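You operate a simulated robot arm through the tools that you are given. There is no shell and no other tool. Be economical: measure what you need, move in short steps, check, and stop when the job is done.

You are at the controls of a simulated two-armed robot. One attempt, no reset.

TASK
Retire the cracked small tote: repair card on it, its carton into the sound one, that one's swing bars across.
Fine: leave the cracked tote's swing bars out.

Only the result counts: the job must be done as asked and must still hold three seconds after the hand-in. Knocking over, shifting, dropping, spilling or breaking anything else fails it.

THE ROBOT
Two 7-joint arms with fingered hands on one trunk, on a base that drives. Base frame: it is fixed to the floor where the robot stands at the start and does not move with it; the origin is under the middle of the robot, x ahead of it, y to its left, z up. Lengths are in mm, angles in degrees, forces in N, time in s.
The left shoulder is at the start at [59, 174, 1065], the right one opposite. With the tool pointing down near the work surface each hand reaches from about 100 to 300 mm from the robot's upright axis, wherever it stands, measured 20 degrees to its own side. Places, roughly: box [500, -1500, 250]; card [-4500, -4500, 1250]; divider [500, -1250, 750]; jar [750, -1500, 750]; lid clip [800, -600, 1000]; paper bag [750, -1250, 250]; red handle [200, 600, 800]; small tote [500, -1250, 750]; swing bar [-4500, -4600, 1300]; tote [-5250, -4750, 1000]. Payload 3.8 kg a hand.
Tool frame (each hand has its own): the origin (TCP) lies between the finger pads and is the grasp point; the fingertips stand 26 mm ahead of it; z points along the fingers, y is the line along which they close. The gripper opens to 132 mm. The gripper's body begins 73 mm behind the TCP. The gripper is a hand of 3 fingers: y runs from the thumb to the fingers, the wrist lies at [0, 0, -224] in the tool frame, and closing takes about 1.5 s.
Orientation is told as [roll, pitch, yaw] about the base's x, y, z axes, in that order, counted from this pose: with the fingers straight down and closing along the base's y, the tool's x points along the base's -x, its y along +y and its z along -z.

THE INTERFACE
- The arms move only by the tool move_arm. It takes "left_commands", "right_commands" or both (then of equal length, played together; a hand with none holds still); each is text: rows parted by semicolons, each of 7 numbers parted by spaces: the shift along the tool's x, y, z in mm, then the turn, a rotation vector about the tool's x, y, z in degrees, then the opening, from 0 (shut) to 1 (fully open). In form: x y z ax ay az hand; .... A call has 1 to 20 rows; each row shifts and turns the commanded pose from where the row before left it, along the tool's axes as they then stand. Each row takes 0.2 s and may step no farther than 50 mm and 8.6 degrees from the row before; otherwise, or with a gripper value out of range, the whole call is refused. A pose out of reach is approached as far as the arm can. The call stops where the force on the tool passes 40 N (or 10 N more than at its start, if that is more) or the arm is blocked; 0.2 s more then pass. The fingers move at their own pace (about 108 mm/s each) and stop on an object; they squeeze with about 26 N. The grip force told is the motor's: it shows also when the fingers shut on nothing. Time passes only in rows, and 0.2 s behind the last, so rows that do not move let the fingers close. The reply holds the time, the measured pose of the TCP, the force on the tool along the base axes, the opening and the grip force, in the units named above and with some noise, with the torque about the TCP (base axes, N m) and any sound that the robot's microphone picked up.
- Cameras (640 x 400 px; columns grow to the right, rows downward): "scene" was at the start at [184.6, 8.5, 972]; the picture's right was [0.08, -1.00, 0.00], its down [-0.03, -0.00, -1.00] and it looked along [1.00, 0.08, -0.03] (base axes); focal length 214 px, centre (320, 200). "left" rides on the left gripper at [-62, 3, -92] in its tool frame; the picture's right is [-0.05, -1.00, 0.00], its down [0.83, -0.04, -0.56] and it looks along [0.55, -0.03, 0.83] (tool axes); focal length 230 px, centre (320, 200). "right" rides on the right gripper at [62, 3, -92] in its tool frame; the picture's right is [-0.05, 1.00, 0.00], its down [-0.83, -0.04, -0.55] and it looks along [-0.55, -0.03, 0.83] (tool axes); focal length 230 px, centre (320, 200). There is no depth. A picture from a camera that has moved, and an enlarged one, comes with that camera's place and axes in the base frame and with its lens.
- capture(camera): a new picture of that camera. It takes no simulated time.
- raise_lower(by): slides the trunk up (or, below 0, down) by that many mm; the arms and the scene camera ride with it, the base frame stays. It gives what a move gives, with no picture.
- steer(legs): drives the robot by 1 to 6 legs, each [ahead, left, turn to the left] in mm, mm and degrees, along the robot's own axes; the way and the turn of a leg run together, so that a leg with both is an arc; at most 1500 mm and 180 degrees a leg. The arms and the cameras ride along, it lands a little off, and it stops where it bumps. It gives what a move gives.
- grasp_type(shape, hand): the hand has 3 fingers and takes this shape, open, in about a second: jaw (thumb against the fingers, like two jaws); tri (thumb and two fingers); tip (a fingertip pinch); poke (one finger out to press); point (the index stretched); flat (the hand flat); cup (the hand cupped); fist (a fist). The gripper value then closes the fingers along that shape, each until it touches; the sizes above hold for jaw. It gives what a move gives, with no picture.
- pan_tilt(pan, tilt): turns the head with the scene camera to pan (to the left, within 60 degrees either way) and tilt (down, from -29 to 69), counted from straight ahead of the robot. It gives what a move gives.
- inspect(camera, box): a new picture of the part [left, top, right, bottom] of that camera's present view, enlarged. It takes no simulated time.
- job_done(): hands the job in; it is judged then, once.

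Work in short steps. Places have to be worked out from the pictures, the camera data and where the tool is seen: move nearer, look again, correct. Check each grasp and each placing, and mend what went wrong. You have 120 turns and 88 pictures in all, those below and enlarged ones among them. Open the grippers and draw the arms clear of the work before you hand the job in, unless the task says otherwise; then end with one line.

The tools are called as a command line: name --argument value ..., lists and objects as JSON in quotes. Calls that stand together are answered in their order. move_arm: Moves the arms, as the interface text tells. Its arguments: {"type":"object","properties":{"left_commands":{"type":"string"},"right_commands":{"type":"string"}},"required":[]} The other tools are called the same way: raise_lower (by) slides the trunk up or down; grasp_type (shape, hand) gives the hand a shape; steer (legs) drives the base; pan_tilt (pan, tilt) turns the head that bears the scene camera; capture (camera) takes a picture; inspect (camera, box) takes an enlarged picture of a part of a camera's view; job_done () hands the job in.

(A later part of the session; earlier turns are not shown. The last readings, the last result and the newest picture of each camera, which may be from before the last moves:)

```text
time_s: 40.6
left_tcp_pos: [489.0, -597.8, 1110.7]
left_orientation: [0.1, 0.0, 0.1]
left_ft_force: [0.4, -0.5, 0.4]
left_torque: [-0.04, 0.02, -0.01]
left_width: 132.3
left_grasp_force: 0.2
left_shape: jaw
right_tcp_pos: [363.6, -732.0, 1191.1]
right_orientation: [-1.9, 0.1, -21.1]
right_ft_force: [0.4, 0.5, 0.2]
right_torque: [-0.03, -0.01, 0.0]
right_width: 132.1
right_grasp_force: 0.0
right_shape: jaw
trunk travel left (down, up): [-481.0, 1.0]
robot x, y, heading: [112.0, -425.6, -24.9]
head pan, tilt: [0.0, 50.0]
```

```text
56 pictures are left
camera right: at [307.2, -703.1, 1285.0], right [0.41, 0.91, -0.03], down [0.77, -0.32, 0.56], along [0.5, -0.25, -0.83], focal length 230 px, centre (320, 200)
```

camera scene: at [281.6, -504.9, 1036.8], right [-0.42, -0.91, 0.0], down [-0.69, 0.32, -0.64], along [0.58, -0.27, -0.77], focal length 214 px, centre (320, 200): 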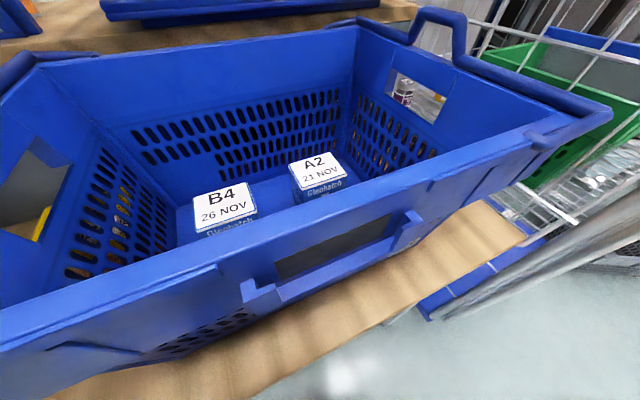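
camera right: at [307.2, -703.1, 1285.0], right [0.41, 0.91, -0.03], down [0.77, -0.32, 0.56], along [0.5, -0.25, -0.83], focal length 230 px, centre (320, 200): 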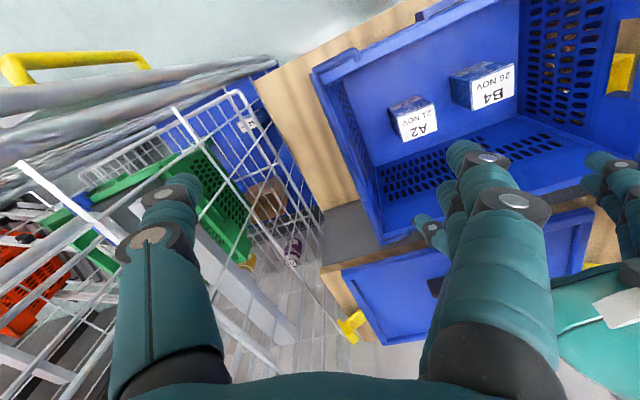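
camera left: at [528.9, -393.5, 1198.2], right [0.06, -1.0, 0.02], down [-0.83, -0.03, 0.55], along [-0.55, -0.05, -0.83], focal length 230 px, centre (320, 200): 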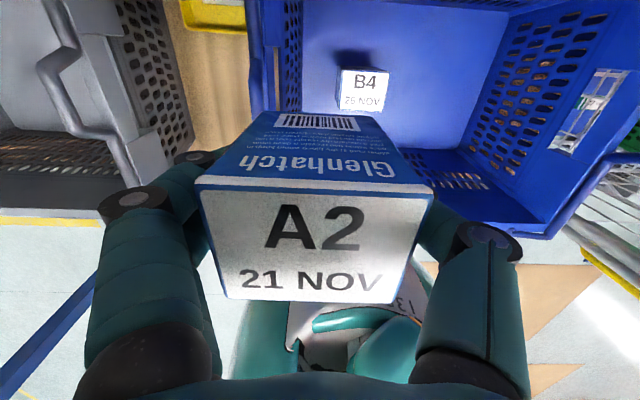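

The carton stands well beside B4. Now I study the blue tote's swing bars: inspect the right one, then pan to the left one.

inspect --camera "scene" --box '[330, 0, 640, 194]'

pan_tilt --pan 40 --tilt 45

capture --camera "scene"

capture --camera "left"

```text
2.06 times, centred on (485, 97) of scene
camera zoom: at [281.6, -504.9, 1036.8], right [-0.42, -0.91, 0.0], down [-0.69, 0.32, -0.64], along [0.58, -0.27, -0.77], focal length 442 px, centre (-20, 412)
```

zoom: 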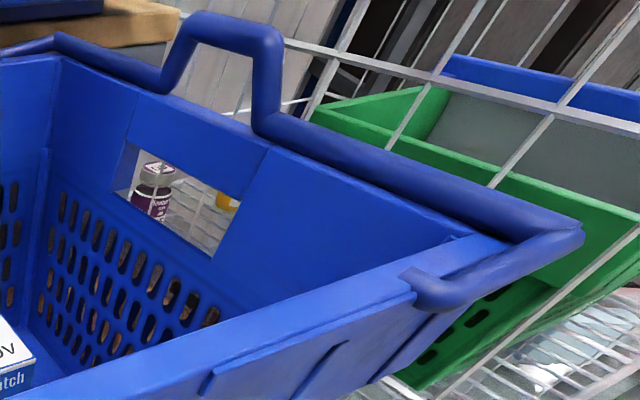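

```text
time_s: 41.7
left_tcp_pos: [488.6, -599.4, 1110.3]
left_orientation: [0.1, 0.1, 0.0]
left_ft_force: [0.4, -0.2, -0.1]
left_torque: [0.01, -0.02, 0.0]
left_width: 131.8
left_grasp_force: 0.0
left_shape: jaw
right_tcp_pos: [363.6, -731.5, 1191.6]
right_orientation: [-2.0, 0.0, -21.0]
right_ft_force: [-0.1, 0.6, 0.5]
right_torque: [-0.02, -0.01, 0.04]
right_width: 132.1
right_grasp_force: 0.0
right_shape: jaw
trunk travel left (down, up): [-481.0, 1.0]
robot x, y, heading: [112.7, -427.4, -24.9]
head pan, tilt: [40.0, 45.0]
```

```text
54 pictures are left
camera scene: at [290.1, -451.4, 1043.9], right [0.26, -0.97, 0.0], down [-0.68, -0.18, -0.71], along [0.68, 0.18, -0.71], focal length 214 px, centre (320, 200)
```

scene: 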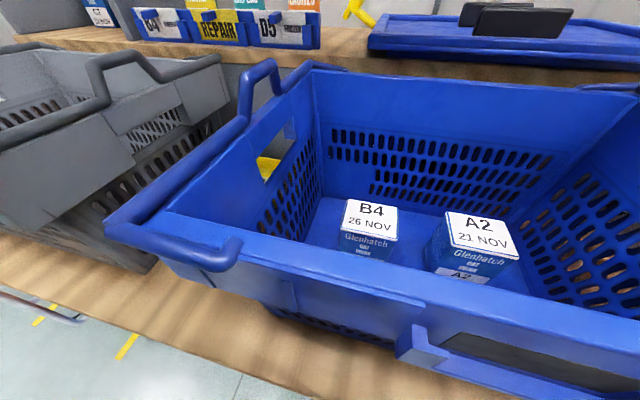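

```text
53 pictures are left
camera left: at [549.1, -595.9, 1201.3], right [0.05, -1.0, 0.0], down [-0.83, -0.04, 0.56], along [-0.56, -0.03, -0.83], focal length 230 px, centre (320, 200)
```

left: 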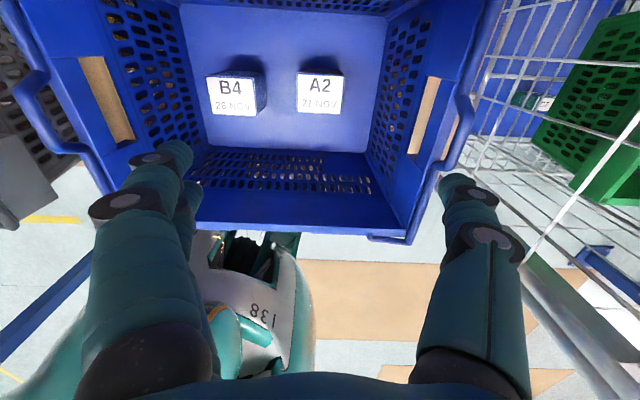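

Bars are U-shaped with pivots on the long rims (~60 mm in from the corners) and a hump at mid-length. I zoom on the left bar from both cameras to place the hump.

inspect --camera "scene" --box '[80, 40, 352, 210]'

move_arm --left_commands "0 45 0 0 0 0 1;0 45 0 0 0 0 1;0 45 0 0 0 0 1;0 45 0 0 0 0 1;-5 45 0 0 0 0 1;-5 35 0 0 0 0 1;0 0 0 0 0 0 1"

capture --camera "left"

```text
2.35 times, centred on (216, 125) of scene
camera zoom: at [290.1, -451.4, 1043.9], right [0.26, -0.97, 0.0], down [-0.68, -0.18, -0.71], along [0.68, 0.18, -0.71], focal length 505 px, centre (565, 376)
```

zoom: 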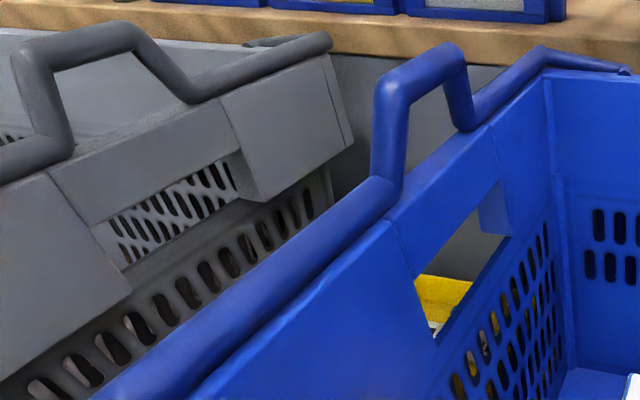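

```text
time_s: 43.3
left_tcp_pos: [499.3, -342.0, 1110.8]
left_orientation: [0.1, 0.1, -0.1]
left_ft_force: [0.5, -0.6, -0.7]
left_torque: [0.01, -0.02, 0.0]
left_width: 132.1
left_grasp_force: 0.1
left_shape: jaw
right_tcp_pos: [361.8, -732.8, 1191.9]
right_orientation: [-1.9, -0.1, -21.0]
right_ft_force: [1.0, 0.1, 0.7]
right_torque: [-0.01, 0.0, 0.03]
right_width: 132.1
right_grasp_force: 0.0
right_shape: jaw
trunk travel left (down, up): [-481.0, 1.0]
robot x, y, heading: [113.0, -427.2, -24.9]
head pan, tilt: [40.0, 45.0]
```

```text
51 pictures are left
camera left: at [560.0, -338.6, 1201.7], right [0.05, -1.0, 0.0], down [-0.83, -0.04, 0.56], along [-0.56, -0.03, -0.83], focal length 230 px, centre (320, 200)
```

left: 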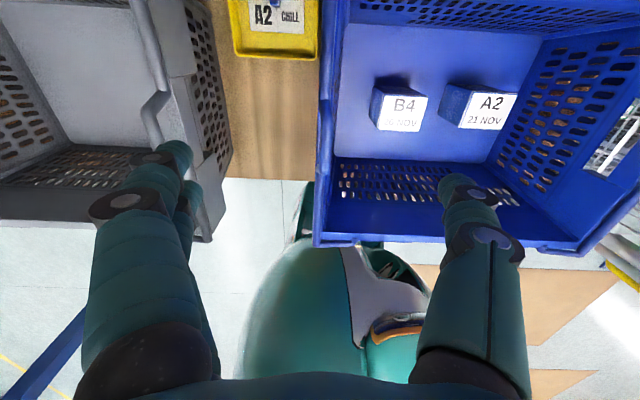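

The hump is seen end-on along the rim; I zoom there.

inspect --camera "left" --box '[240, 0, 440, 125]'

inspect --camera "left" --box '[240, 125, 440, 250]'

```text
3.20 times, centred on (340, 62) of left
camera zoom: at [560.0, -338.6, 1201.7], right [0.05, -1.0, 0.0], down [-0.83, -0.04, 0.56], along [-0.56, -0.03, -0.83], focal length 736 px, centre (256, 640)
```

zoom: 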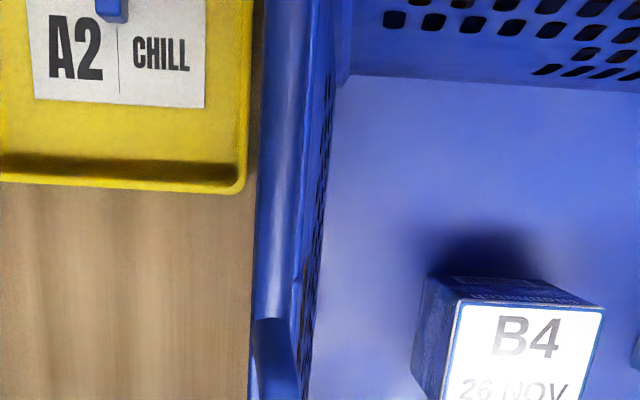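

```text
3.20 times, centred on (340, 188) of left
camera zoom: at [560.0, -338.6, 1201.7], right [0.05, -1.0, 0.0], down [-0.83, -0.04, 0.56], along [-0.56, -0.03, -0.83], focal length 736 px, centre (256, 240)
```

zoom: 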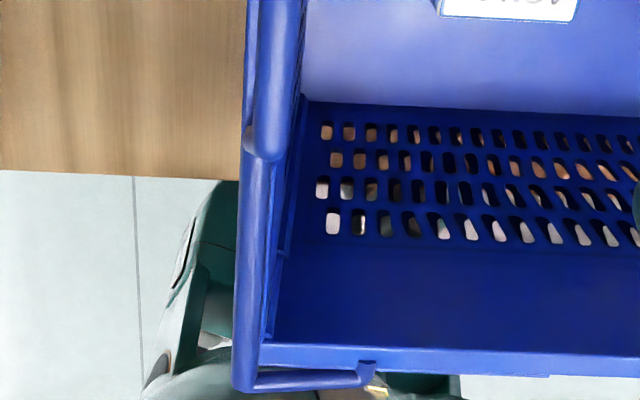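

Hump top is at about [482,-349,988], bar ~15 mm thick, pivots near y≈-397, z≈950. I lower the left hand over the hump half-open.

move_arm --left_commands "8 -4 30 0 0 0 0.5;8 -3 30 0 0 0 0.5;0 0 30 0 0 0 0.5;0 0 15 0 0 0 0.5;0 0 10 0 0 0 0.5;0 0 0 0 0 0 0.5"

capture --camera "left"

capture --camera "scene"

```text
time_s: 44.7
left_tcp_pos: [483.2, -349.1, 996.5]
left_orientation: [0.0, 0.1, 0.0]
left_ft_force: [0.5, -0.4, -0.1]
left_torque: [0.02, 0.01, -0.03]
left_width: 66.5
left_grasp_force: 0.1
left_shape: jaw
right_tcp_pos: [362.9, -731.8, 1192.7]
right_orientation: [-1.9, -0.1, -21.0]
right_ft_force: [0.5, -0.6, 0.8]
right_torque: [0.01, 0.0, 0.01]
right_width: 131.9
right_grasp_force: 0.0
right_shape: jaw
trunk travel left (down, up): [-481.0, 1.0]
robot x, y, heading: [119.1, -429.3, -25.0]
head pan, tilt: [40.0, 45.0]
```

```text
48 pictures are left
camera left: at [542.9, -346.3, 1087.1], right [0.05, -1.0, 0.0], down [-0.83, -0.04, 0.56], along [-0.56, -0.03, -0.83], focal length 230 px, centre (320, 200)
```

left: 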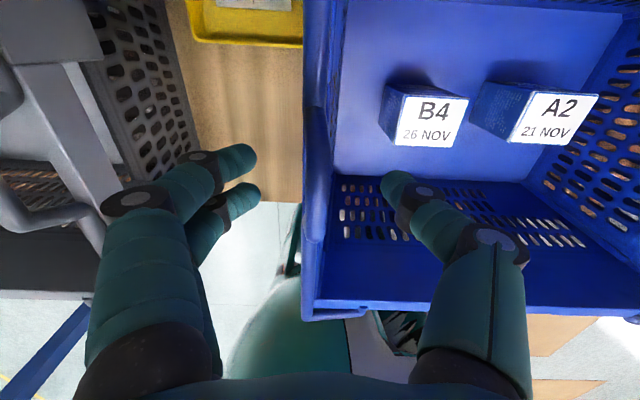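

```text
47 pictures are left
camera scene: at [290.0, -451.3, 1043.9], right [0.26, -0.97, 0.0], down [-0.68, -0.18, -0.71], along [0.68, 0.18, -0.71], focal length 214 px, centre (320, 200)
```

scene: 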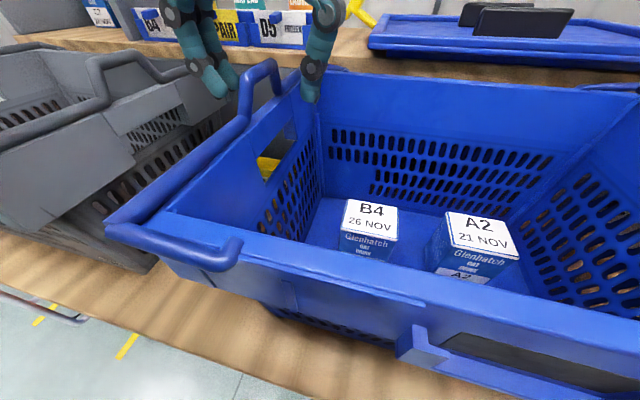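

The fingers straddle the hump well. I close on it.

move_arm --left_commands "0 0 4 0 0 0 0.3;0 0 0 0 0 0 0;0 0 0 0 0 0 0;0 0 0 0 0 0 0;0 0 0 0 0 0 0;0 0 0 0 0 0 0"

inspect --camera "scene" --box '[120, 0, 376, 160]'

```text
time_s: 46.1
left_tcp_pos: [481.1, -349.3, 991.6]
left_orientation: [0.2, 0.1, -0.1]
left_ft_force: [-0.8, -3.0, -0.7]
left_torque: [-0.03, -0.01, 0.0]
left_width: 0.0
left_grasp_force: 26.0
left_shape: jaw
right_tcp_pos: [363.1, -731.5, 1191.4]
right_orientation: [-1.9, 0.1, -21.0]
right_ft_force: [0.0, -0.5, 0.6]
right_torque: [0.04, -0.03, -0.01]
right_width: 131.8
right_grasp_force: 0.0
right_shape: jaw
trunk travel left (down, up): [-481.0, 1.0]
robot x, y, heading: [117.4, -432.5, -24.7]
head pan, tilt: [40.0, 45.0]
```

```text
2.50 times, centred on (248, 80) of scene
camera zoom: at [290.1, -451.7, 1043.8], right [0.26, -0.97, 0.0], down [-0.68, -0.18, -0.71], along [0.68, 0.18, -0.71], focal length 536 px, centre (500, 500)
```

zoom: 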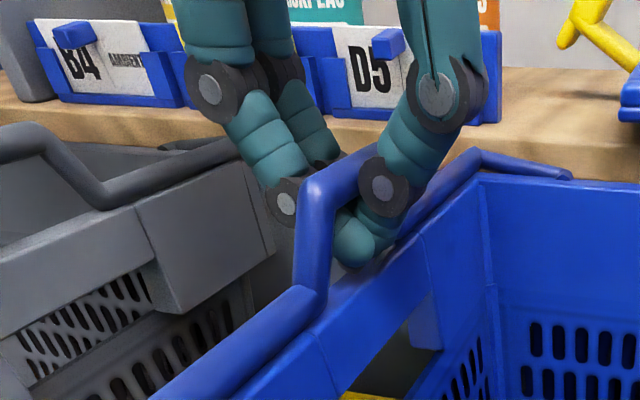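

The fingers have wrapped round the bar (tips meet beneath it), caging it. I swing it along its arc up to about vertical and check.

move_arm --left_commands "0 -6 -6 0 0 0 0;0 -7 -6.4 0 0 0 0;0 -8 -4 0 0 0 0;0 -8.1 -4 0 0 0 0;0 -9.5 -1.5 0 0 0 0;0 -9.4 -1.5 0 0 0 0;0 0 0 0 0 0 0"

inspect --camera "scene" --box '[80, 0, 400, 200]'

```text
time_s: 47.7
left_tcp_pos: [484.1, -396.8, 1014.7]
left_orientation: [0.2, 0.0, 0.0]
left_ft_force: [-0.2, 0.7, 0.0]
left_torque: [0.0, 0.01, 0.01]
left_width: 0.1
left_grasp_force: 26.1
left_shape: jaw
right_tcp_pos: [363.0, -732.1, 1191.5]
right_orientation: [-1.8, -0.1, -21.0]
right_ft_force: [-0.1, 0.1, 0.4]
right_torque: [-0.02, -0.03, -0.01]
right_width: 131.9
right_grasp_force: 0.0
right_shape: jaw
trunk travel left (down, up): [-481.0, 1.0]
robot x, y, heading: [113.0, -427.5, -25.0]
head pan, tilt: [40.0, 45.0]
```

```text
2.00 times, centred on (240, 100) of scene
camera zoom: at [290.0, -451.1, 1043.9], right [0.26, -0.97, 0.0], down [-0.68, -0.18, -0.71], along [0.68, 0.18, -0.71], focal length 429 px, centre (480, 400)
```

zoom: 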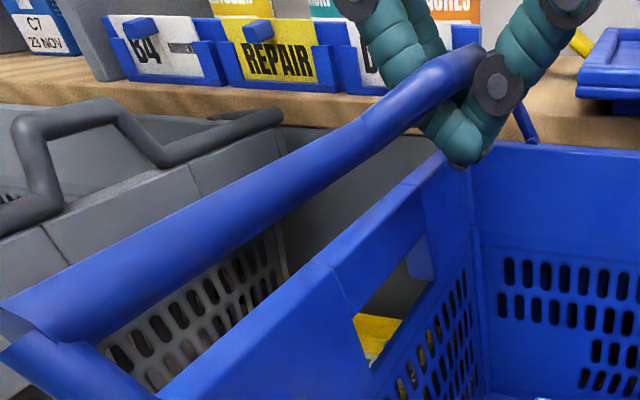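

The bar swings freely with almost no force. I continue over the top.

move_arm --left_commands "0 -9.5 1.5 0 0 0 0;0 -9.4 1.5 0 0 0 0;0 -8.5 4.3 0 0 0 0;0 -8.5 4.4 0 0 0 0;0 -6.8 6.7 0 0 0 0;0 -6.7 6.7 0 0 0 0;0 -4.3 8.5 0 0 0 0;0 -4.3 8.5 0 0 0 0;0 -1.5 9.4 0 0 0 0;0 -1.5 9.5 0 0 0 0;0 0 0 0 0 0 0"

capture --camera "scene"

```text
time_s: 50.1
left_tcp_pos: [484.3, -458.8, 952.4]
left_orientation: [0.1, 0.1, 0.0]
left_ft_force: [0.4, -0.9, -1.2]
left_torque: [-0.02, -0.01, 0.04]
left_width: 0.0
left_grasp_force: 26.1
left_shape: jaw
right_tcp_pos: [363.3, -731.2, 1191.8]
right_orientation: [-1.9, -0.1, -21.0]
right_ft_force: [0.5, -0.4, 0.0]
right_torque: [-0.01, 0.0, 0.01]
right_width: 132.1
right_grasp_force: 0.1
right_shape: jaw
trunk travel left (down, up): [-481.0, 1.0]
robot x, y, heading: [114.1, -430.0, -24.9]
head pan, tilt: [40.0, 45.0]
```

```text
44 pictures are left
camera scene: at [290.0, -451.4, 1043.9], right [0.26, -0.97, 0.0], down [-0.68, -0.18, -0.71], along [0.68, 0.18, -0.71], focal length 214 px, centre (320, 200)
```

scene: 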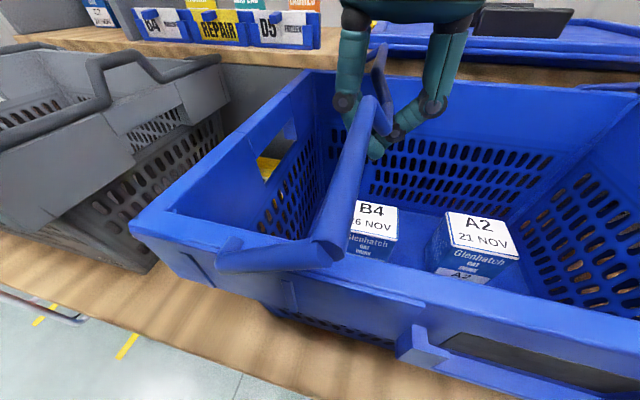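

The bar is nearly down. I follow the remaining arc until it rests on the rims.

move_arm --left_commands "0 1.5 9.4 0 0 0 0;0 1.5 9.5 0 0 0 0;0 4 7 0 0 0 0;0 4 7 0 0 0 0;0 3 5 0 0 0 0;0 0 0 0 0 0 0"

capture --camera "scene"

```text
time_s: 51.5
left_tcp_pos: [481.8, -442.8, 915.9]
left_orientation: [0.0, 0.1, 0.0]
left_ft_force: [-1.8, -5.0, -2.6]
left_torque: [0.08, -0.02, 0.0]
left_width: 0.0
left_grasp_force: 25.7
left_shape: jaw
right_tcp_pos: [362.2, -733.1, 1192.0]
right_orientation: [-1.9, 0.0, -21.1]
right_ft_force: [-0.4, -0.8, 0.2]
right_torque: [0.03, 0.03, 0.01]
right_width: 132.0
right_grasp_force: 0.0
right_shape: jaw
trunk travel left (down, up): [-481.0, 1.0]
robot x, y, heading: [112.9, -427.5, -25.0]
head pan, tilt: [40.0, 45.0]
```

```text
43 pictures are left
camera scene: at [290.1, -451.8, 1043.8], right [0.26, -0.97, 0.0], down [-0.68, -0.18, -0.71], along [0.68, 0.18, -0.71], focal length 214 px, centre (320, 200)
```

scene: 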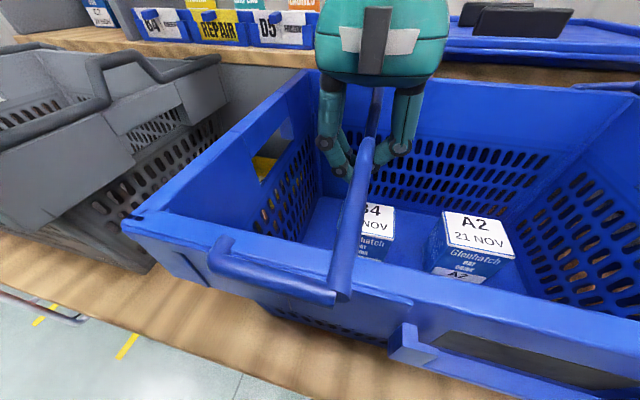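

The bar lies across the rim. I open halfway and lift straight off it.

move_arm --left_commands "0 0 0 0 0 0 0.45;0 0 0 0 0 0 0.45;0 0 0 0 0 0 0.45;0 0 -20 0 0 0 0.45;0 0 -40 0 0 0 0.45;0 0 -45 0 0 0 0.45;0 0 -45 0 0 0 0.45;0 0 -45 0 0 0 0.45;0 0 0 0 0 0 0.45"

capture --camera "scene"

```text
time_s: 53.5
left_tcp_pos: [482.8, -443.9, 1111.6]
left_orientation: [0.1, 0.1, 0.0]
left_ft_force: [0.6, -0.2, -0.1]
left_torque: [-0.03, -0.04, -0.03]
left_width: 59.0
left_grasp_force: 0.0
left_shape: jaw
right_tcp_pos: [362.4, -731.5, 1191.5]
right_orientation: [-1.9, -0.1, -21.1]
right_ft_force: [-0.3, 0.4, 0.2]
right_torque: [-0.01, -0.04, 0.02]
right_width: 132.1
right_grasp_force: 0.1
right_shape: jaw
trunk travel left (down, up): [-481.0, 1.0]
robot x, y, heading: [114.2, -428.7, -25.3]
head pan, tilt: [40.0, 45.0]
```

```text
42 pictures are left
camera scene: at [290.2, -451.2, 1043.8], right [0.26, -0.97, 0.0], down [-0.68, -0.18, -0.71], along [0.68, 0.18, -0.71], focal length 214 px, centre (320, 200)
```

scene: 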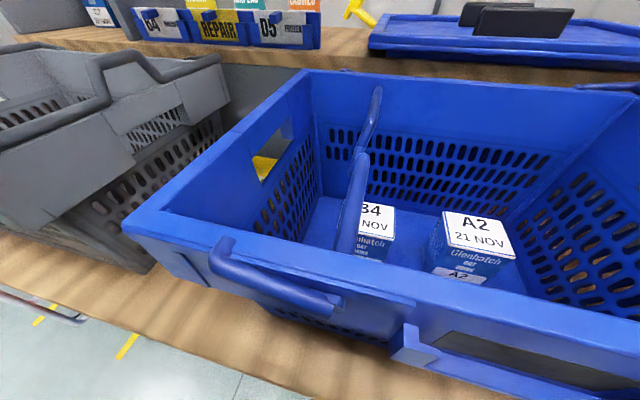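

The first bar is across. The right bar mirrors it: hump ≈[487,-741,990], pivot ≈y -688. The right hand reaches it from here nearly stretched, elbow away from the cage; I square it, lower and move over.

move_arm --right_commands "0 0 44 0 0 -7 0.5;0 0 44 0 0 -7 0.5;0 0 44 0 0 -7 0.5;-42 -3 0 0 0 0 0.5;-42 -3 0 0 0 0 0.5;-30 -3 0 0 0 0 0.5;0 0 0 0 0 0 0.5"

capture --camera "right"

```text
time_s: 55.1
left_tcp_pos: [483.1, -444.0, 1111.2]
left_orientation: [0.1, 0.0, -0.1]
left_ft_force: [-0.1, -0.2, -0.1]
left_torque: [0.0, -0.03, 0.02]
left_width: 59.3
left_grasp_force: 0.1
left_shape: jaw
right_tcp_pos: [384.3, -778.0, 1057.4]
right_orientation: [-1.7, 0.5, 0.0]
right_ft_force: [-0.2, -0.7, -0.8]
right_torque: [0.02, 0.05, 0.03]
right_width: 66.4
right_grasp_force: 0.1
right_shape: jaw
right hand out of reach, approached as far as the arm can: row 1, 4, 5, 6
trunk travel left (down, up): [-481.0, 1.0]
robot x, y, heading: [116.2, -433.1, -25.0]
head pan, tilt: [40.0, 45.0]
```

```text
41 pictures are left
camera right: at [322.1, -770.2, 1151.0], right [0.05, 1.0, -0.03], down [0.83, -0.03, 0.55], along [0.55, -0.05, -0.83], focal length 230 px, centre (320, 200)
```

right: 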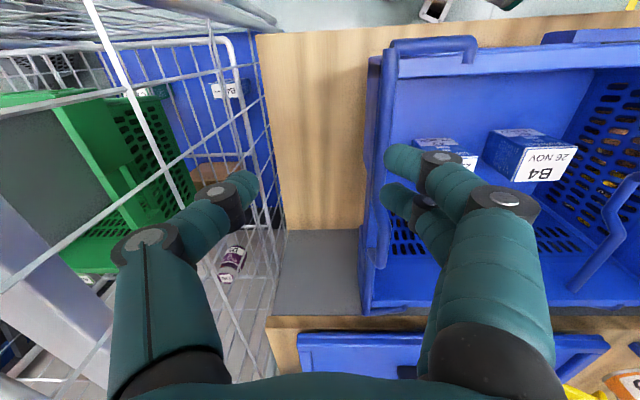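

From this heading the right hand can't get there. I turn back to heading 0 in place (hands stay above everything), where the target lies at an easy relative spot for the right arm.

steer --legs '[[0, 0, 25]]'

pan_tilt --pan -45 --tilt 45

capture --camera "scene"

```text
time_s: 56.2
left_tcp_pos: [476.8, -387.5, 1113.5]
left_orientation: [0.1, -0.1, 8.5]
left_ft_force: [1.0, -0.8, -0.9]
left_torque: [-0.02, -0.02, 0.02]
left_width: 59.2
left_grasp_force: 0.0
left_shape: jaw
right_tcp_pos: [426.9, -740.5, 1056.0]
right_orientation: [-1.6, 0.5, 7.1]
right_ft_force: [0.4, -0.3, 0.9]
right_torque: [-0.02, 0.01, -0.01]
right_width: 66.2
right_grasp_force: 0.1
right_shape: jaw
trunk travel left (down, up): [-481.0, 1.0]
robot x, y, heading: [112.2, -427.1, -16.5]
head pan, tilt: [40.0, 45.0]
stopped in leg 1: the robot was blocked; the commanded pose is now the measured one
```

```text
time_s: 57.8
left_tcp_pos: [477.1, -388.1, 1112.0]
left_orientation: [0.0, -0.1, 8.6]
left_ft_force: [1.0, 0.5, -0.5]
left_torque: [-0.01, 0.01, -0.01]
left_width: 59.4
left_grasp_force: 0.0
left_shape: jaw
right_tcp_pos: [424.9, -739.9, 1058.2]
right_orientation: [-1.6, 0.4, 7.3]
right_ft_force: [0.6, -0.6, -0.6]
right_torque: [0.05, -0.01, -0.01]
right_width: 66.4
right_grasp_force: 0.1
right_shape: jaw
trunk travel left (down, up): [-481.0, 1.0]
robot x, y, heading: [116.6, -424.7, -16.5]
head pan, tilt: [-45.0, 45.0]
```

```text
40 pictures are left
camera scene: at [251.3, -527.7, 1044.7], right [-0.88, -0.48, 0.0], down [-0.34, 0.62, -0.71], along [0.34, -0.62, -0.71], focal length 214 px, centre (320, 200)
```

scene: 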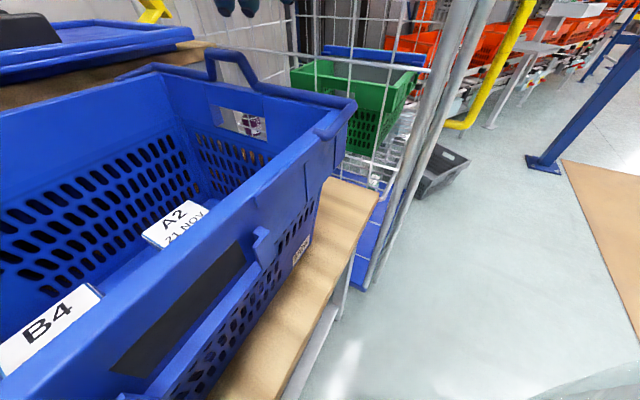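

Blocked at -16.5°. I look at the right elbow against the cage.

pan_tilt --pan -60 --tilt -10

capture --camera "scene"

```text
time_s: 59.1
left_tcp_pos: [476.4, -387.5, 1113.8]
left_orientation: [0.0, -0.1, 8.6]
left_ft_force: [-0.4, -0.2, -0.3]
left_torque: [0.03, -0.01, -0.02]
left_width: 59.4
left_grasp_force: 0.0
left_shape: jaw
right_tcp_pos: [424.5, -739.4, 1057.3]
right_orientation: [-1.6, 0.4, 7.2]
right_ft_force: [-0.6, 0.1, -0.9]
right_torque: [-0.03, 0.01, 0.01]
right_width: 66.3
right_grasp_force: 0.0
right_shape: jaw
trunk travel left (down, up): [-481.0, 1.0]
robot x, y, heading: [112.6, -429.5, -16.2]
head pan, tilt: [-60.0, -10.0]
```

```text
39 pictures are left
camera scene: at [231.7, -538.1, 1130.7], right [-0.97, -0.24, 0.0], down [0.05, -0.17, -0.98], along [0.23, -0.96, 0.17], focal length 214 px, centre (320, 200)
```

scene: 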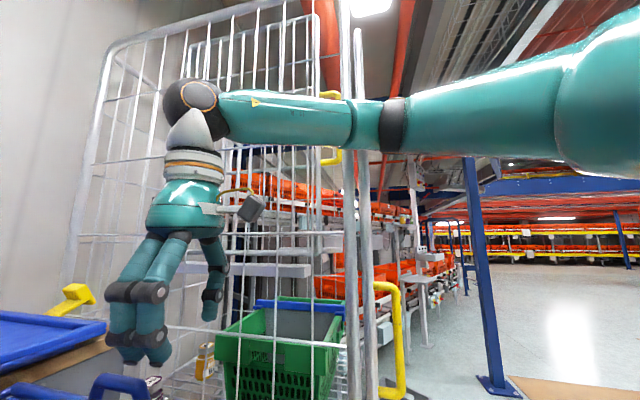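

The elbow points straight out against the cage post. I shift left 80 mm (and 20 back), then turn to heading 0, giving the elbow room while the bar stays within the right arm's side reach.

steer --legs '[[-20, 80, 0], [0, 0, 16.5]]'

capture --camera "scene"

```text
time_s: 61.1
left_tcp_pos: [458.4, -201.7, 1111.3]
left_orientation: [0.0, 0.1, 25.4]
left_ft_force: [-0.7, 0.4, 0.2]
left_torque: [0.01, 0.0, 0.0]
left_width: 59.1
left_grasp_force: 0.1
left_shape: jaw
right_tcp_pos: [511.2, -552.6, 1055.8]
right_orientation: [-1.5, 0.7, 24.1]
right_ft_force: [0.0, 0.6, 0.0]
right_torque: [0.02, 0.03, -0.01]
right_width: 66.3
right_grasp_force: 0.2
right_shape: jaw
trunk travel left (down, up): [-481.0, 1.0]
robot x, y, heading: [118.8, -343.9, 0.3]
head pan, tilt: [-60.0, -10.0]
```

```text
38 pictures are left
camera scene: at [267.9, -415.5, 1130.1], right [-0.86, -0.51, 0.0], down [0.09, -0.15, -0.98], along [0.5, -0.85, 0.17], focal length 214 px, centre (320, 200)
```

scene: 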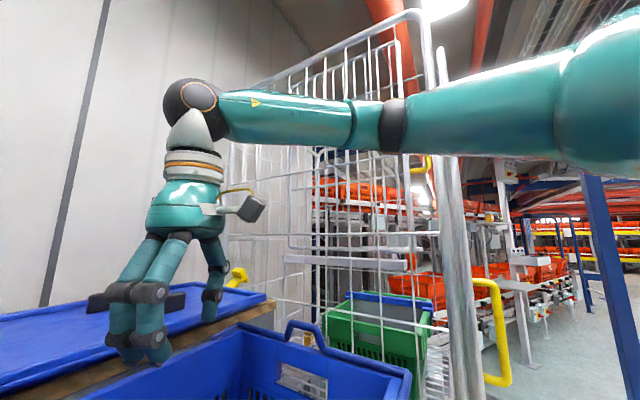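

Free now. I square the right hand and move it out to [487,-741], 65 mm above the hump.

move_arm --right_commands "0 0 0 0 0 8 0.5;0 0 0 0 0 8 0.5;0 0 0 0 0 8 0.5;5 -38 0 0 0 0 0.5;5 -38 0 0 0 0 0.5;5 -38 0 0 0 0 0.5;5 -37 0 0 0 0 0.5;4 -37 0 0 0 0 0.5;0 0 0 0 0 0 0.5"

capture --camera "right"

```text
time_s: 63.1
left_tcp_pos: [457.7, -200.5, 1111.5]
left_orientation: [0.0, 0.3, 25.2]
left_ft_force: [-0.2, 1.4, 0.0]
left_torque: [-0.03, 0.0, -0.03]
left_width: 59.3
left_grasp_force: 0.1
left_shape: jaw
right_tcp_pos: [486.7, -742.4, 1061.8]
right_orientation: [-1.7, 0.0, 0.2]
right_ft_force: [-0.6, 0.3, 0.2]
right_torque: [-0.05, -0.01, -0.01]
right_width: 66.4
right_grasp_force: 0.0
right_shape: jaw
trunk travel left (down, up): [-481.0, 1.0]
robot x, y, heading: [119.7, -343.6, 0.3]
head pan, tilt: [-60.0, -10.0]
```

```text
37 pictures are left
camera right: at [424.7, -735.0, 1154.0], right [0.05, 1.0, -0.03], down [0.83, -0.02, 0.56], along [0.55, -0.05, -0.83], focal length 230 px, centre (320, 200)
```

right: 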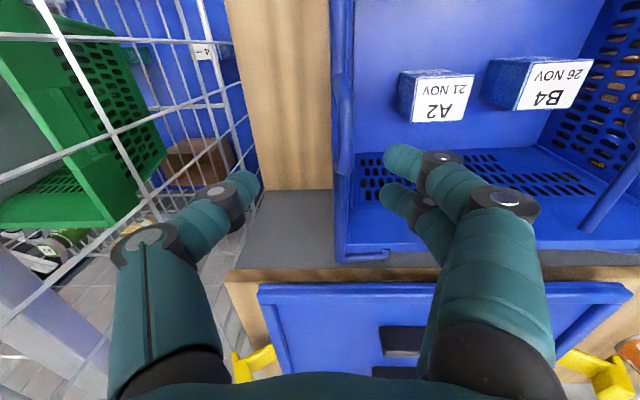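

Hump centre reads as [476,-725,990], pivot ≈ y -671. I shift 17 mm left and descend onto it, then close.

move_arm --right_commands "8 17 0 0 0 0 0.5;0 0 35 0 0 0 0.5;0 0 20 0 0 0 0.5;0 0 14 0 0 0 0.5;0 0 0 0 0 0 0.2;0 0 0 0 0 0 0;0 0 0 0 0 0 0;0 0 0 0 0 0 0;0 0 0 0 0 0 0;0 0 0 0 0 0 0"

pan_tilt --pan -50 --tilt 20

capture --camera "right"

inspect --camera "scene" --box '[160, 50, 480, 250]'

```text
time_s: 65.3
left_tcp_pos: [457.8, -200.6, 1112.1]
left_orientation: [0.2, 0.1, 25.3]
left_ft_force: [-0.5, -0.2, 0.2]
left_torque: [0.02, 0.01, -0.03]
left_width: 59.4
left_grasp_force: 0.2
left_shape: jaw
right_tcp_pos: [476.7, -726.4, 991.5]
right_orientation: [-1.7, 0.1, 0.2]
right_ft_force: [-1.1, -0.4, -0.6]
right_torque: [-0.02, 0.01, -0.03]
right_width: 0.1
right_grasp_force: 26.3
right_shape: jaw
trunk travel left (down, up): [-481.0, 1.0]
robot x, y, heading: [117.6, -340.3, 0.2]
head pan, tilt: [-60.0, -10.0]
```

```text
time_s: 66.2
left_tcp_pos: [457.4, -201.7, 1112.1]
left_orientation: [0.2, 0.0, 25.3]
left_ft_force: [0.9, -0.6, -0.1]
left_torque: [0.02, 0.01, -0.01]
left_width: 59.2
left_grasp_force: 0.1
left_shape: jaw
right_tcp_pos: [477.7, -726.7, 992.0]
right_orientation: [-1.8, -0.1, 0.1]
right_ft_force: [0.2, -1.0, -0.3]
right_torque: [0.03, 0.0, -0.01]
right_width: 0.1
right_grasp_force: 26.1
right_shape: jaw
trunk travel left (down, up): [-481.0, 1.0]
robot x, y, heading: [116.5, -344.4, 0.3]
head pan, tilt: [-50.0, 20.0]
```

```text
36 pictures are left
camera right: at [415.4, -720.4, 1085.2], right [0.05, 1.0, -0.03], down [0.83, -0.03, 0.56], along [0.55, -0.05, -0.83], focal length 230 px, centre (320, 200)
```

right: 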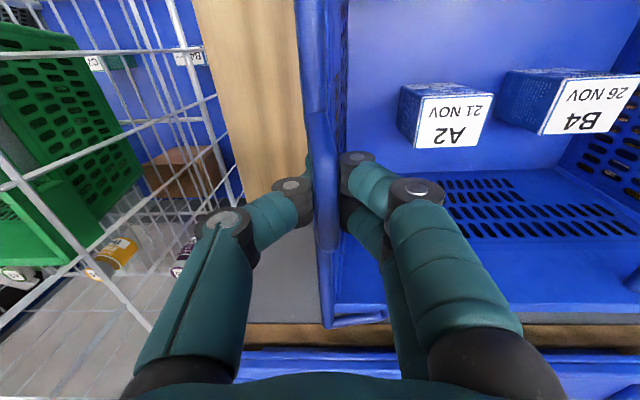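

```text
2.00 times, centred on (320, 150) of scene
camera zoom: at [285.5, -413.9, 1082.6], right [-0.76, -0.65, 0.0], down [-0.22, 0.26, -0.94], along [0.61, -0.72, -0.34], focal length 429 px, centre (320, 300)
```

zoom: 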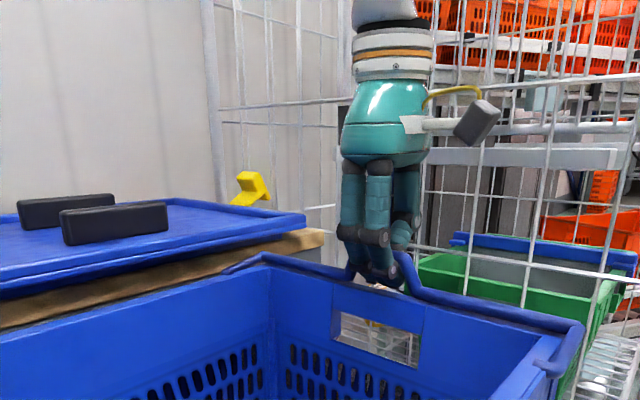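

The right bar is caged the same way. I swing it with the mirrored arc, first half.

move_arm --right_commands "0 6 -6 0 0 0 0;0 7 -6.4 0 0 0 0;0 8 -4 0 0 0 0;0 8.1 -4 0 0 0 0;0 9.5 -1.5 0 0 0 0;0 9.4 -1.5 0 0 0 0;0 9.5 1.5 0 0 0 0;0 9.4 1.5 0 0 0 0;0 8.5 4.3 0 0 0 0;0 0 0 0 0 0 0"

inspect --camera "scene" --box '[160, 50, 480, 250]'

```text
time_s: 68.4
left_tcp_pos: [458.1, -201.8, 1113.0]
left_orientation: [0.1, 0.0, 25.3]
left_ft_force: [-0.2, -0.2, 0.2]
left_torque: [-0.01, 0.02, -0.01]
left_width: 59.4
left_grasp_force: 0.1
left_shape: jaw
right_tcp_pos: [479.5, -649.2, 1005.1]
right_orientation: [-1.7, 0.0, 0.1]
right_ft_force: [-0.4, -0.1, -0.3]
right_torque: [-0.02, 0.0, 0.0]
right_width: 0.2
right_grasp_force: 26.1
right_shape: jaw
trunk travel left (down, up): [-481.0, 1.0]
robot x, y, heading: [111.8, -344.5, 0.3]
head pan, tilt: [-50.0, 20.0]
```

```text
2.00 times, centred on (320, 150) of scene
camera zoom: at [285.5, -413.8, 1082.6], right [-0.76, -0.65, 0.0], down [-0.22, 0.26, -0.94], along [0.61, -0.72, -0.34], focal length 429 px, centre (320, 300)
```

zoom: 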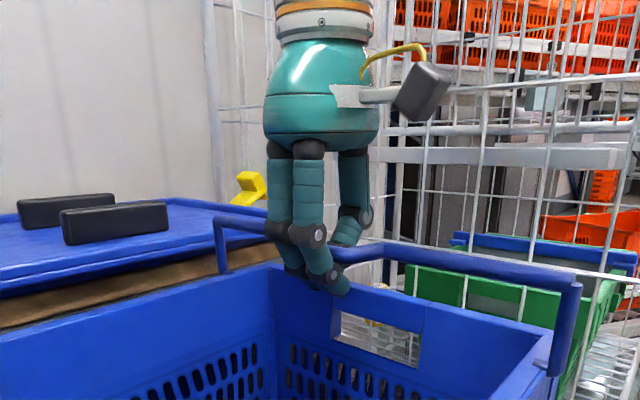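

The bar stands up and follows. I complete the arc and bring it down onto the rims.

move_arm --right_commands "0 8.5 4.4 0 0 0 0;0 6.8 6.7 0 0 0 0;0 6.7 6.7 0 0 0 0;0 4.3 8.5 0 0 0 0;0 4.3 8.5 0 0 0 0;0 1.5 9.4 0 0 0 0;0 1.5 9.5 0 0 0 0;0 -1.5 9.4 0 0 0 0;0 -1.5 9.5 0 0 0 0;0 -4 7 0 0 0 0;0 -4 7 0 0 0 0;0 -3 5 0 0 0 0;0 0 0 0 0 0 0"

pan_tilt --pan -45 --tilt 40

capture --camera "scene"

```text
time_s: 71.2
left_tcp_pos: [457.1, -200.9, 1111.8]
left_orientation: [0.2, 0.1, 25.4]
left_ft_force: [-0.4, -0.9, 0.2]
left_torque: [0.05, 0.0, -0.03]
left_width: 59.4
left_grasp_force: 0.1
left_shape: jaw
right_tcp_pos: [477.9, -631.3, 912.7]
right_orientation: [-1.7, 0.1, 0.2]
right_ft_force: [-0.1, -0.3, 0.2]
right_torque: [-0.02, -0.01, 0.0]
right_width: 0.0
right_grasp_force: 26.3
right_shape: jaw
trunk travel left (down, up): [-481.0, 1.0]
robot x, y, heading: [118.0, -339.7, 0.5]
head pan, tilt: [-50.0, 20.0]
```

```text
time_s: 72.1
left_tcp_pos: [457.1, -200.6, 1110.4]
left_orientation: [0.1, 0.1, 25.3]
left_ft_force: [0.1, 0.7, 0.4]
left_torque: [0.02, -0.01, 0.01]
left_width: 59.4
left_grasp_force: 0.1
left_shape: jaw
right_tcp_pos: [477.6, -632.7, 914.3]
right_orientation: [-1.8, -0.1, 0.0]
right_ft_force: [-0.2, -0.1, 0.4]
right_torque: [-0.02, -0.02, -0.02]
right_width: 0.1
right_grasp_force: 26.2
right_shape: jaw
trunk travel left (down, up): [-481.0, 1.0]
robot x, y, heading: [118.0, -345.7, 0.5]
head pan, tilt: [-45.0, 40.0]
```

```text
33 pictures are left
camera scene: at [285.7, -402.6, 1051.2], right [-0.7, -0.71, 0.0], down [-0.46, 0.45, -0.77], along [0.55, -0.54, -0.64], focal length 214 px, centre (320, 200)
```

scene: 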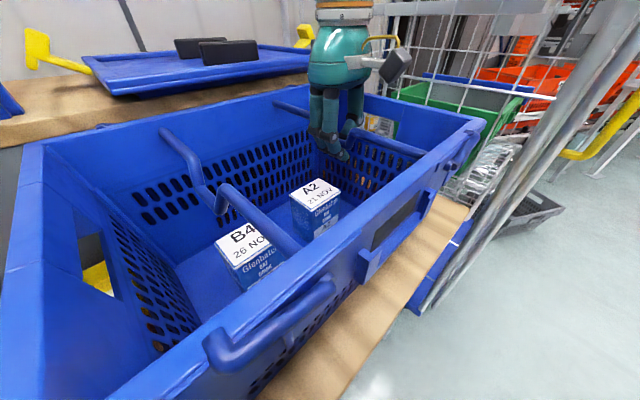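

Both bars lie across. I release the right hand and lift it clear.

move_arm --right_commands "0 0 0 0 0 0 0.45;0 0 0 0 0 0 0.45;0 0 0 0 0 0 0.45;0 0 -20 0 0 0 0.45;0 0 -40 0 0 0 0.45;0 0 -45 0 0 0 0.45;0 0 -45 0 0 0 0.45;0 20 -45 0 0 0 0.45;0 0 0 0 0 0 0.45"

inspect --camera "scene" --box '[0, 40, 520, 365]'

```text
time_s: 74.1
left_tcp_pos: [458.8, -202.4, 1111.8]
left_orientation: [0.2, 0.2, 25.3]
left_ft_force: [0.6, -0.7, 0.3]
left_torque: [-0.02, 0.02, 0.02]
left_width: 59.2
left_grasp_force: 0.0
left_shape: jaw
right_tcp_pos: [476.1, -609.5, 1108.1]
right_orientation: [-1.7, 0.1, 0.2]
right_ft_force: [0.4, 0.0, -0.6]
right_torque: [0.02, -0.01, 0.03]
right_width: 59.0
right_grasp_force: 0.1
right_shape: jaw
trunk travel left (down, up): [-481.0, 1.0]
robot x, y, heading: [118.8, -344.1, 0.4]
head pan, tilt: [-45.0, 40.0]
```

```text
1.23 times, centred on (260, 202) of scene
camera zoom: at [285.9, -402.9, 1051.0], right [-0.7, -0.71, 0.0], down [-0.46, 0.45, -0.77], along [0.54, -0.54, -0.64], focal length 264 px, centre (394, 197)
```

zoom: 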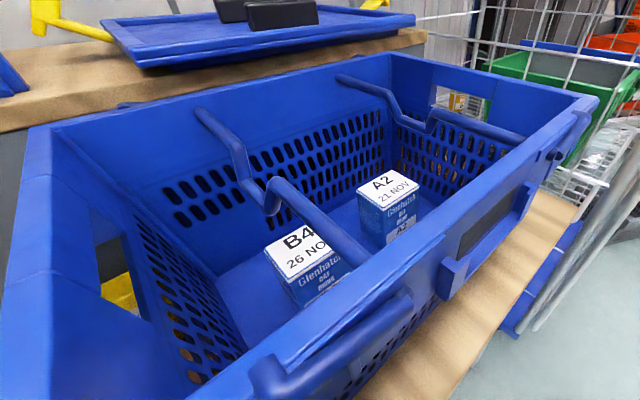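

Both blue bars are across and the two cartons stand inside. Now the repair card: I drive back left 345 mm in front of the grey tote.

steer --legs '[[0, 345, 0]]'

move_arm --right_commands "-10 12 0 0 -8 0 0.5;-10 12 0 0 -8 0 0.5;0 12 0 0 -8 0 0.5;0 12 0 0 -8 0 0.5;0 12 0 0 0 0 0.5;0 12 0 0 0 0 0.5;0 12 0 0 0 0 0.5;0 12 0 0 0 0 0.5;0 0 0 0 0 0 0.5"

capture --camera "right"

```text
time_s: 76.3
left_tcp_pos: [456.2, 149.1, 1112.3]
left_orientation: [0.1, 0.2, 25.4]
left_ft_force: [0.1, 0.5, -0.6]
left_torque: [0.0, -0.04, 0.01]
left_width: 59.5
left_grasp_force: 0.0
left_shape: jaw
right_tcp_pos: [473.7, -258.1, 1107.7]
right_orientation: [-1.7, -0.1, 0.1]
right_ft_force: [-0.3, 0.6, -0.7]
right_torque: [0.03, -0.01, 0.01]
right_width: 59.1
right_grasp_force: 0.0
right_shape: jaw
trunk travel left (down, up): [-481.0, 1.0]
robot x, y, heading: [114.6, 5.7, 0.5]
head pan, tilt: [-45.0, 40.0]
```

```text
time_s: 78.3
left_tcp_pos: [455.0, 150.4, 1110.1]
left_orientation: [0.1, 0.1, 25.4]
left_ft_force: [0.2, 0.4, -1.0]
left_torque: [-0.01, -0.02, -0.01]
left_width: 59.3
left_grasp_force: 0.0
left_shape: jaw
right_tcp_pos: [497.9, -173.0, 1118.2]
right_orientation: [-1.9, -31.6, 1.5]
right_ft_force: [-0.1, -0.9, 0.7]
right_torque: [0.01, 0.01, -0.02]
right_width: 65.4
right_grasp_force: 0.1
right_shape: jaw
right hand out of reach, approached as far as the arm can: row 7, 8
trunk travel left (down, up): [-481.0, 1.0]
robot x, y, heading: [113.5, 7.1, 0.4]
head pan, tilt: [-45.0, 40.0]
```

```text
31 pictures are left
camera right: at [397.3, -168.2, 1165.7], right [0.04, 1.0, 0.0], down [0.41, -0.01, 0.91], along [0.91, -0.03, -0.41], focal length 230 px, centre (320, 200)
```

right: 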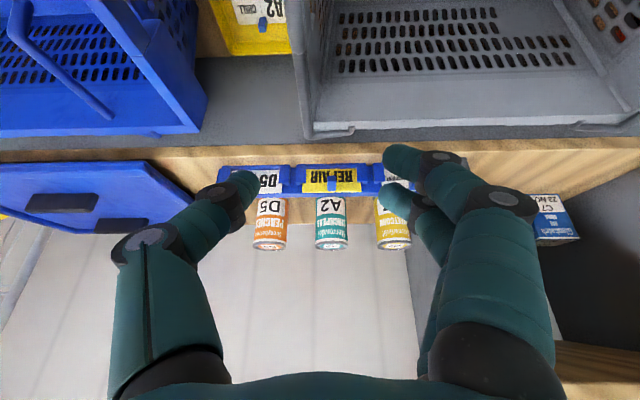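

The REPAIR card is seen straight ahead at y≈-160. I zoom in for its knob and slot detail.

inspect --camera "right" --box '[260, 150, 420, 250]'

pan_tilt --pan -15 --tilt 10

inspect --camera "scene" --box '[220, 120, 460, 270]'

```text
4.00 times, centred on (340, 200) of right
camera zoom: at [397.3, -168.2, 1165.7], right [0.04, 1.0, 0.0], down [0.41, -0.01, 0.91], along [0.91, -0.03, -0.41], focal length 920 px, centre (240, 200)
```

zoom: 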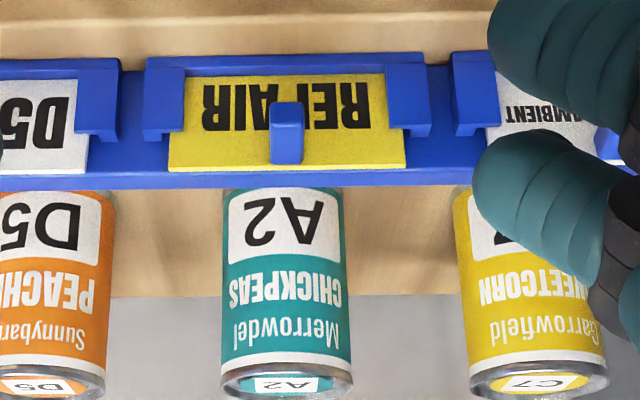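

```text
time_s: 79.3
left_tcp_pos: [454.9, 148.9, 1111.1]
left_orientation: [0.1, 0.1, 25.4]
left_ft_force: [-0.3, 1.1, 0.3]
left_torque: [0.02, 0.0, -0.01]
left_width: 59.4
left_grasp_force: 0.0
left_shape: jaw
right_tcp_pos: [500.0, -172.5, 1117.0]
right_orientation: [-2.1, -31.7, 1.3]
right_ft_force: [0.1, 0.3, 0.4]
right_torque: [0.0, -0.01, -0.02]
right_width: 65.3
right_grasp_force: 0.0
right_shape: jaw
trunk travel left (down, up): [-481.0, 1.0]
robot x, y, heading: [116.5, 5.6, 0.5]
head pan, tilt: [-15.0, 10.0]
```

```text
2.67 times, centred on (340, 195) of scene
camera zoom: at [312.8, -16.3, 1098.7], right [-0.25, -0.97, 0.0], down [-0.17, 0.04, -0.98], along [0.95, -0.25, -0.17], focal length 572 px, centre (267, 213)
```

zoom: 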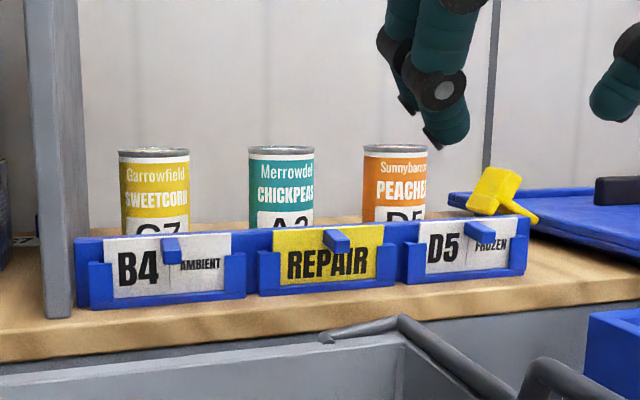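

The card stands upright; its knob centre triangulates to [672,-161,1014] with about 10 mm width. A fingertip pinch suits it, so I set the right hand to "tip" and look at it.

grasp_type --hand "right" --shape "tip"

move_arm --right_commands "0 0 0 0 -4 0 0.4;0 0 0 0 -4 0 0.4;0 0 0 0 0 0 0.4;0 0 0 0 0 0 0.4;0 0 0 0 0 0 0.4"

capture --camera "right"

```text
time_s: 80.2
left_tcp_pos: [456.0, 149.6, 1111.1]
left_orientation: [0.1, 0.2, 25.4]
left_ft_force: [0.3, 0.1, 0.3]
left_torque: [0.02, 0.02, -0.01]
left_width: 59.5
left_grasp_force: 0.0
left_shape: jaw
right_tcp_pos: [498.2, -171.9, 1118.1]
right_orientation: [-2.0, -31.7, 1.4]
right_ft_force: [-0.6, -0.4, 0.1]
right_torque: [-0.01, -0.02, 0.01]
right_width: 131.9
right_grasp_force: 0.0
right_shape: tip
trunk travel left (down, up): [-481.0, 1.0]
robot x, y, heading: [113.6, 4.7, 0.2]
head pan, tilt: [-15.0, 10.0]
```

```text
time_s: 81.4
left_tcp_pos: [455.6, 148.8, 1111.1]
left_orientation: [0.1, 0.1, 25.4]
left_ft_force: [1.0, -0.4, -1.1]
left_torque: [0.01, 0.02, -0.04]
left_width: 59.4
left_grasp_force: 0.0
left_shape: jaw
right_tcp_pos: [510.5, -196.1, 1151.2]
right_orientation: [-2.1, -39.7, 1.8]
right_ft_force: [0.8, -0.1, -0.3]
right_torque: [0.01, -0.03, -0.01]
right_width: 53.4
right_grasp_force: 0.0
right_shape: tip
right hand out of reach, approached as far as the arm can: row 1, 2
trunk travel left (down, up): [-481.0, 1.0]
robot x, y, heading: [112.5, 6.0, 0.4]
head pan, tilt: [-15.0, 10.0]
```

```text
28 pictures are left
camera right: at [403.7, -192.5, 1184.1], right [0.03, 1.0, 0.0], down [0.28, -0.01, 0.96], along [0.96, -0.03, -0.29], focal length 230 px, centre (320, 200)
```

right: 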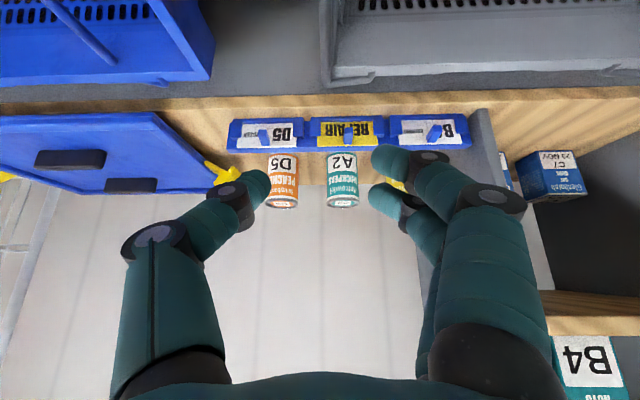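

The fingers pinch around the camera centre line. I move along to a pre-grasp about 60 mm short of the knob, half open.

move_arm --right_commands "-9 9 37 0 0 0 0.4;-9 9 37 0 0 0 0.4;-9 9 37 0 0 0 0.4;-9 8 37 0 0 0 0.4;0 0 0 0 0 0 0.4"

capture --camera "right"

```text
time_s: 82.6
left_tcp_pos: [455.6, 148.4, 1111.3]
left_orientation: [0.2, 0.1, 25.4]
left_ft_force: [0.7, -0.6, -0.5]
left_torque: [0.01, -0.02, -0.01]
left_width: 59.3
left_grasp_force: 0.1
left_shape: jaw
right_tcp_pos: [624.7, -179.6, 1090.4]
right_orientation: [-2.1, -40.0, 1.5]
right_ft_force: [-0.5, 0.1, 0.2]
right_torque: [0.02, -0.02, 0.03]
right_width: 53.3
right_grasp_force: 0.1
right_shape: tip
right hand out of reach, approached as far as the arm can: row 1, 2, 4
trunk travel left (down, up): [-481.0, 1.0]
robot x, y, heading: [114.1, 5.9, 0.4]
head pan, tilt: [-15.0, 10.0]
```

```text
27 pictures are left
camera right: at [516.8, -174.5, 1122.1], right [0.04, 1.0, 0.0], down [0.28, -0.01, 0.96], along [0.96, -0.04, -0.28], focal length 230 px, centre (320, 200)
```

right: 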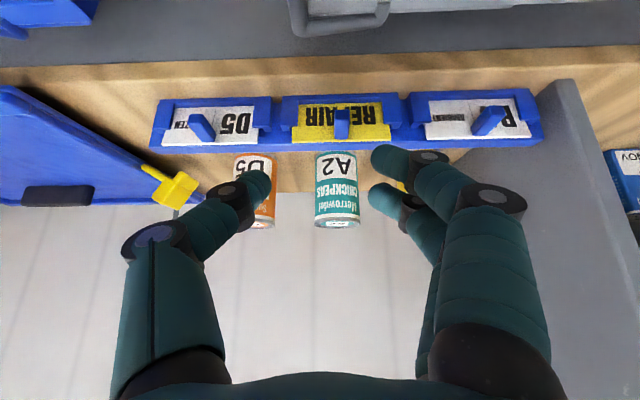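

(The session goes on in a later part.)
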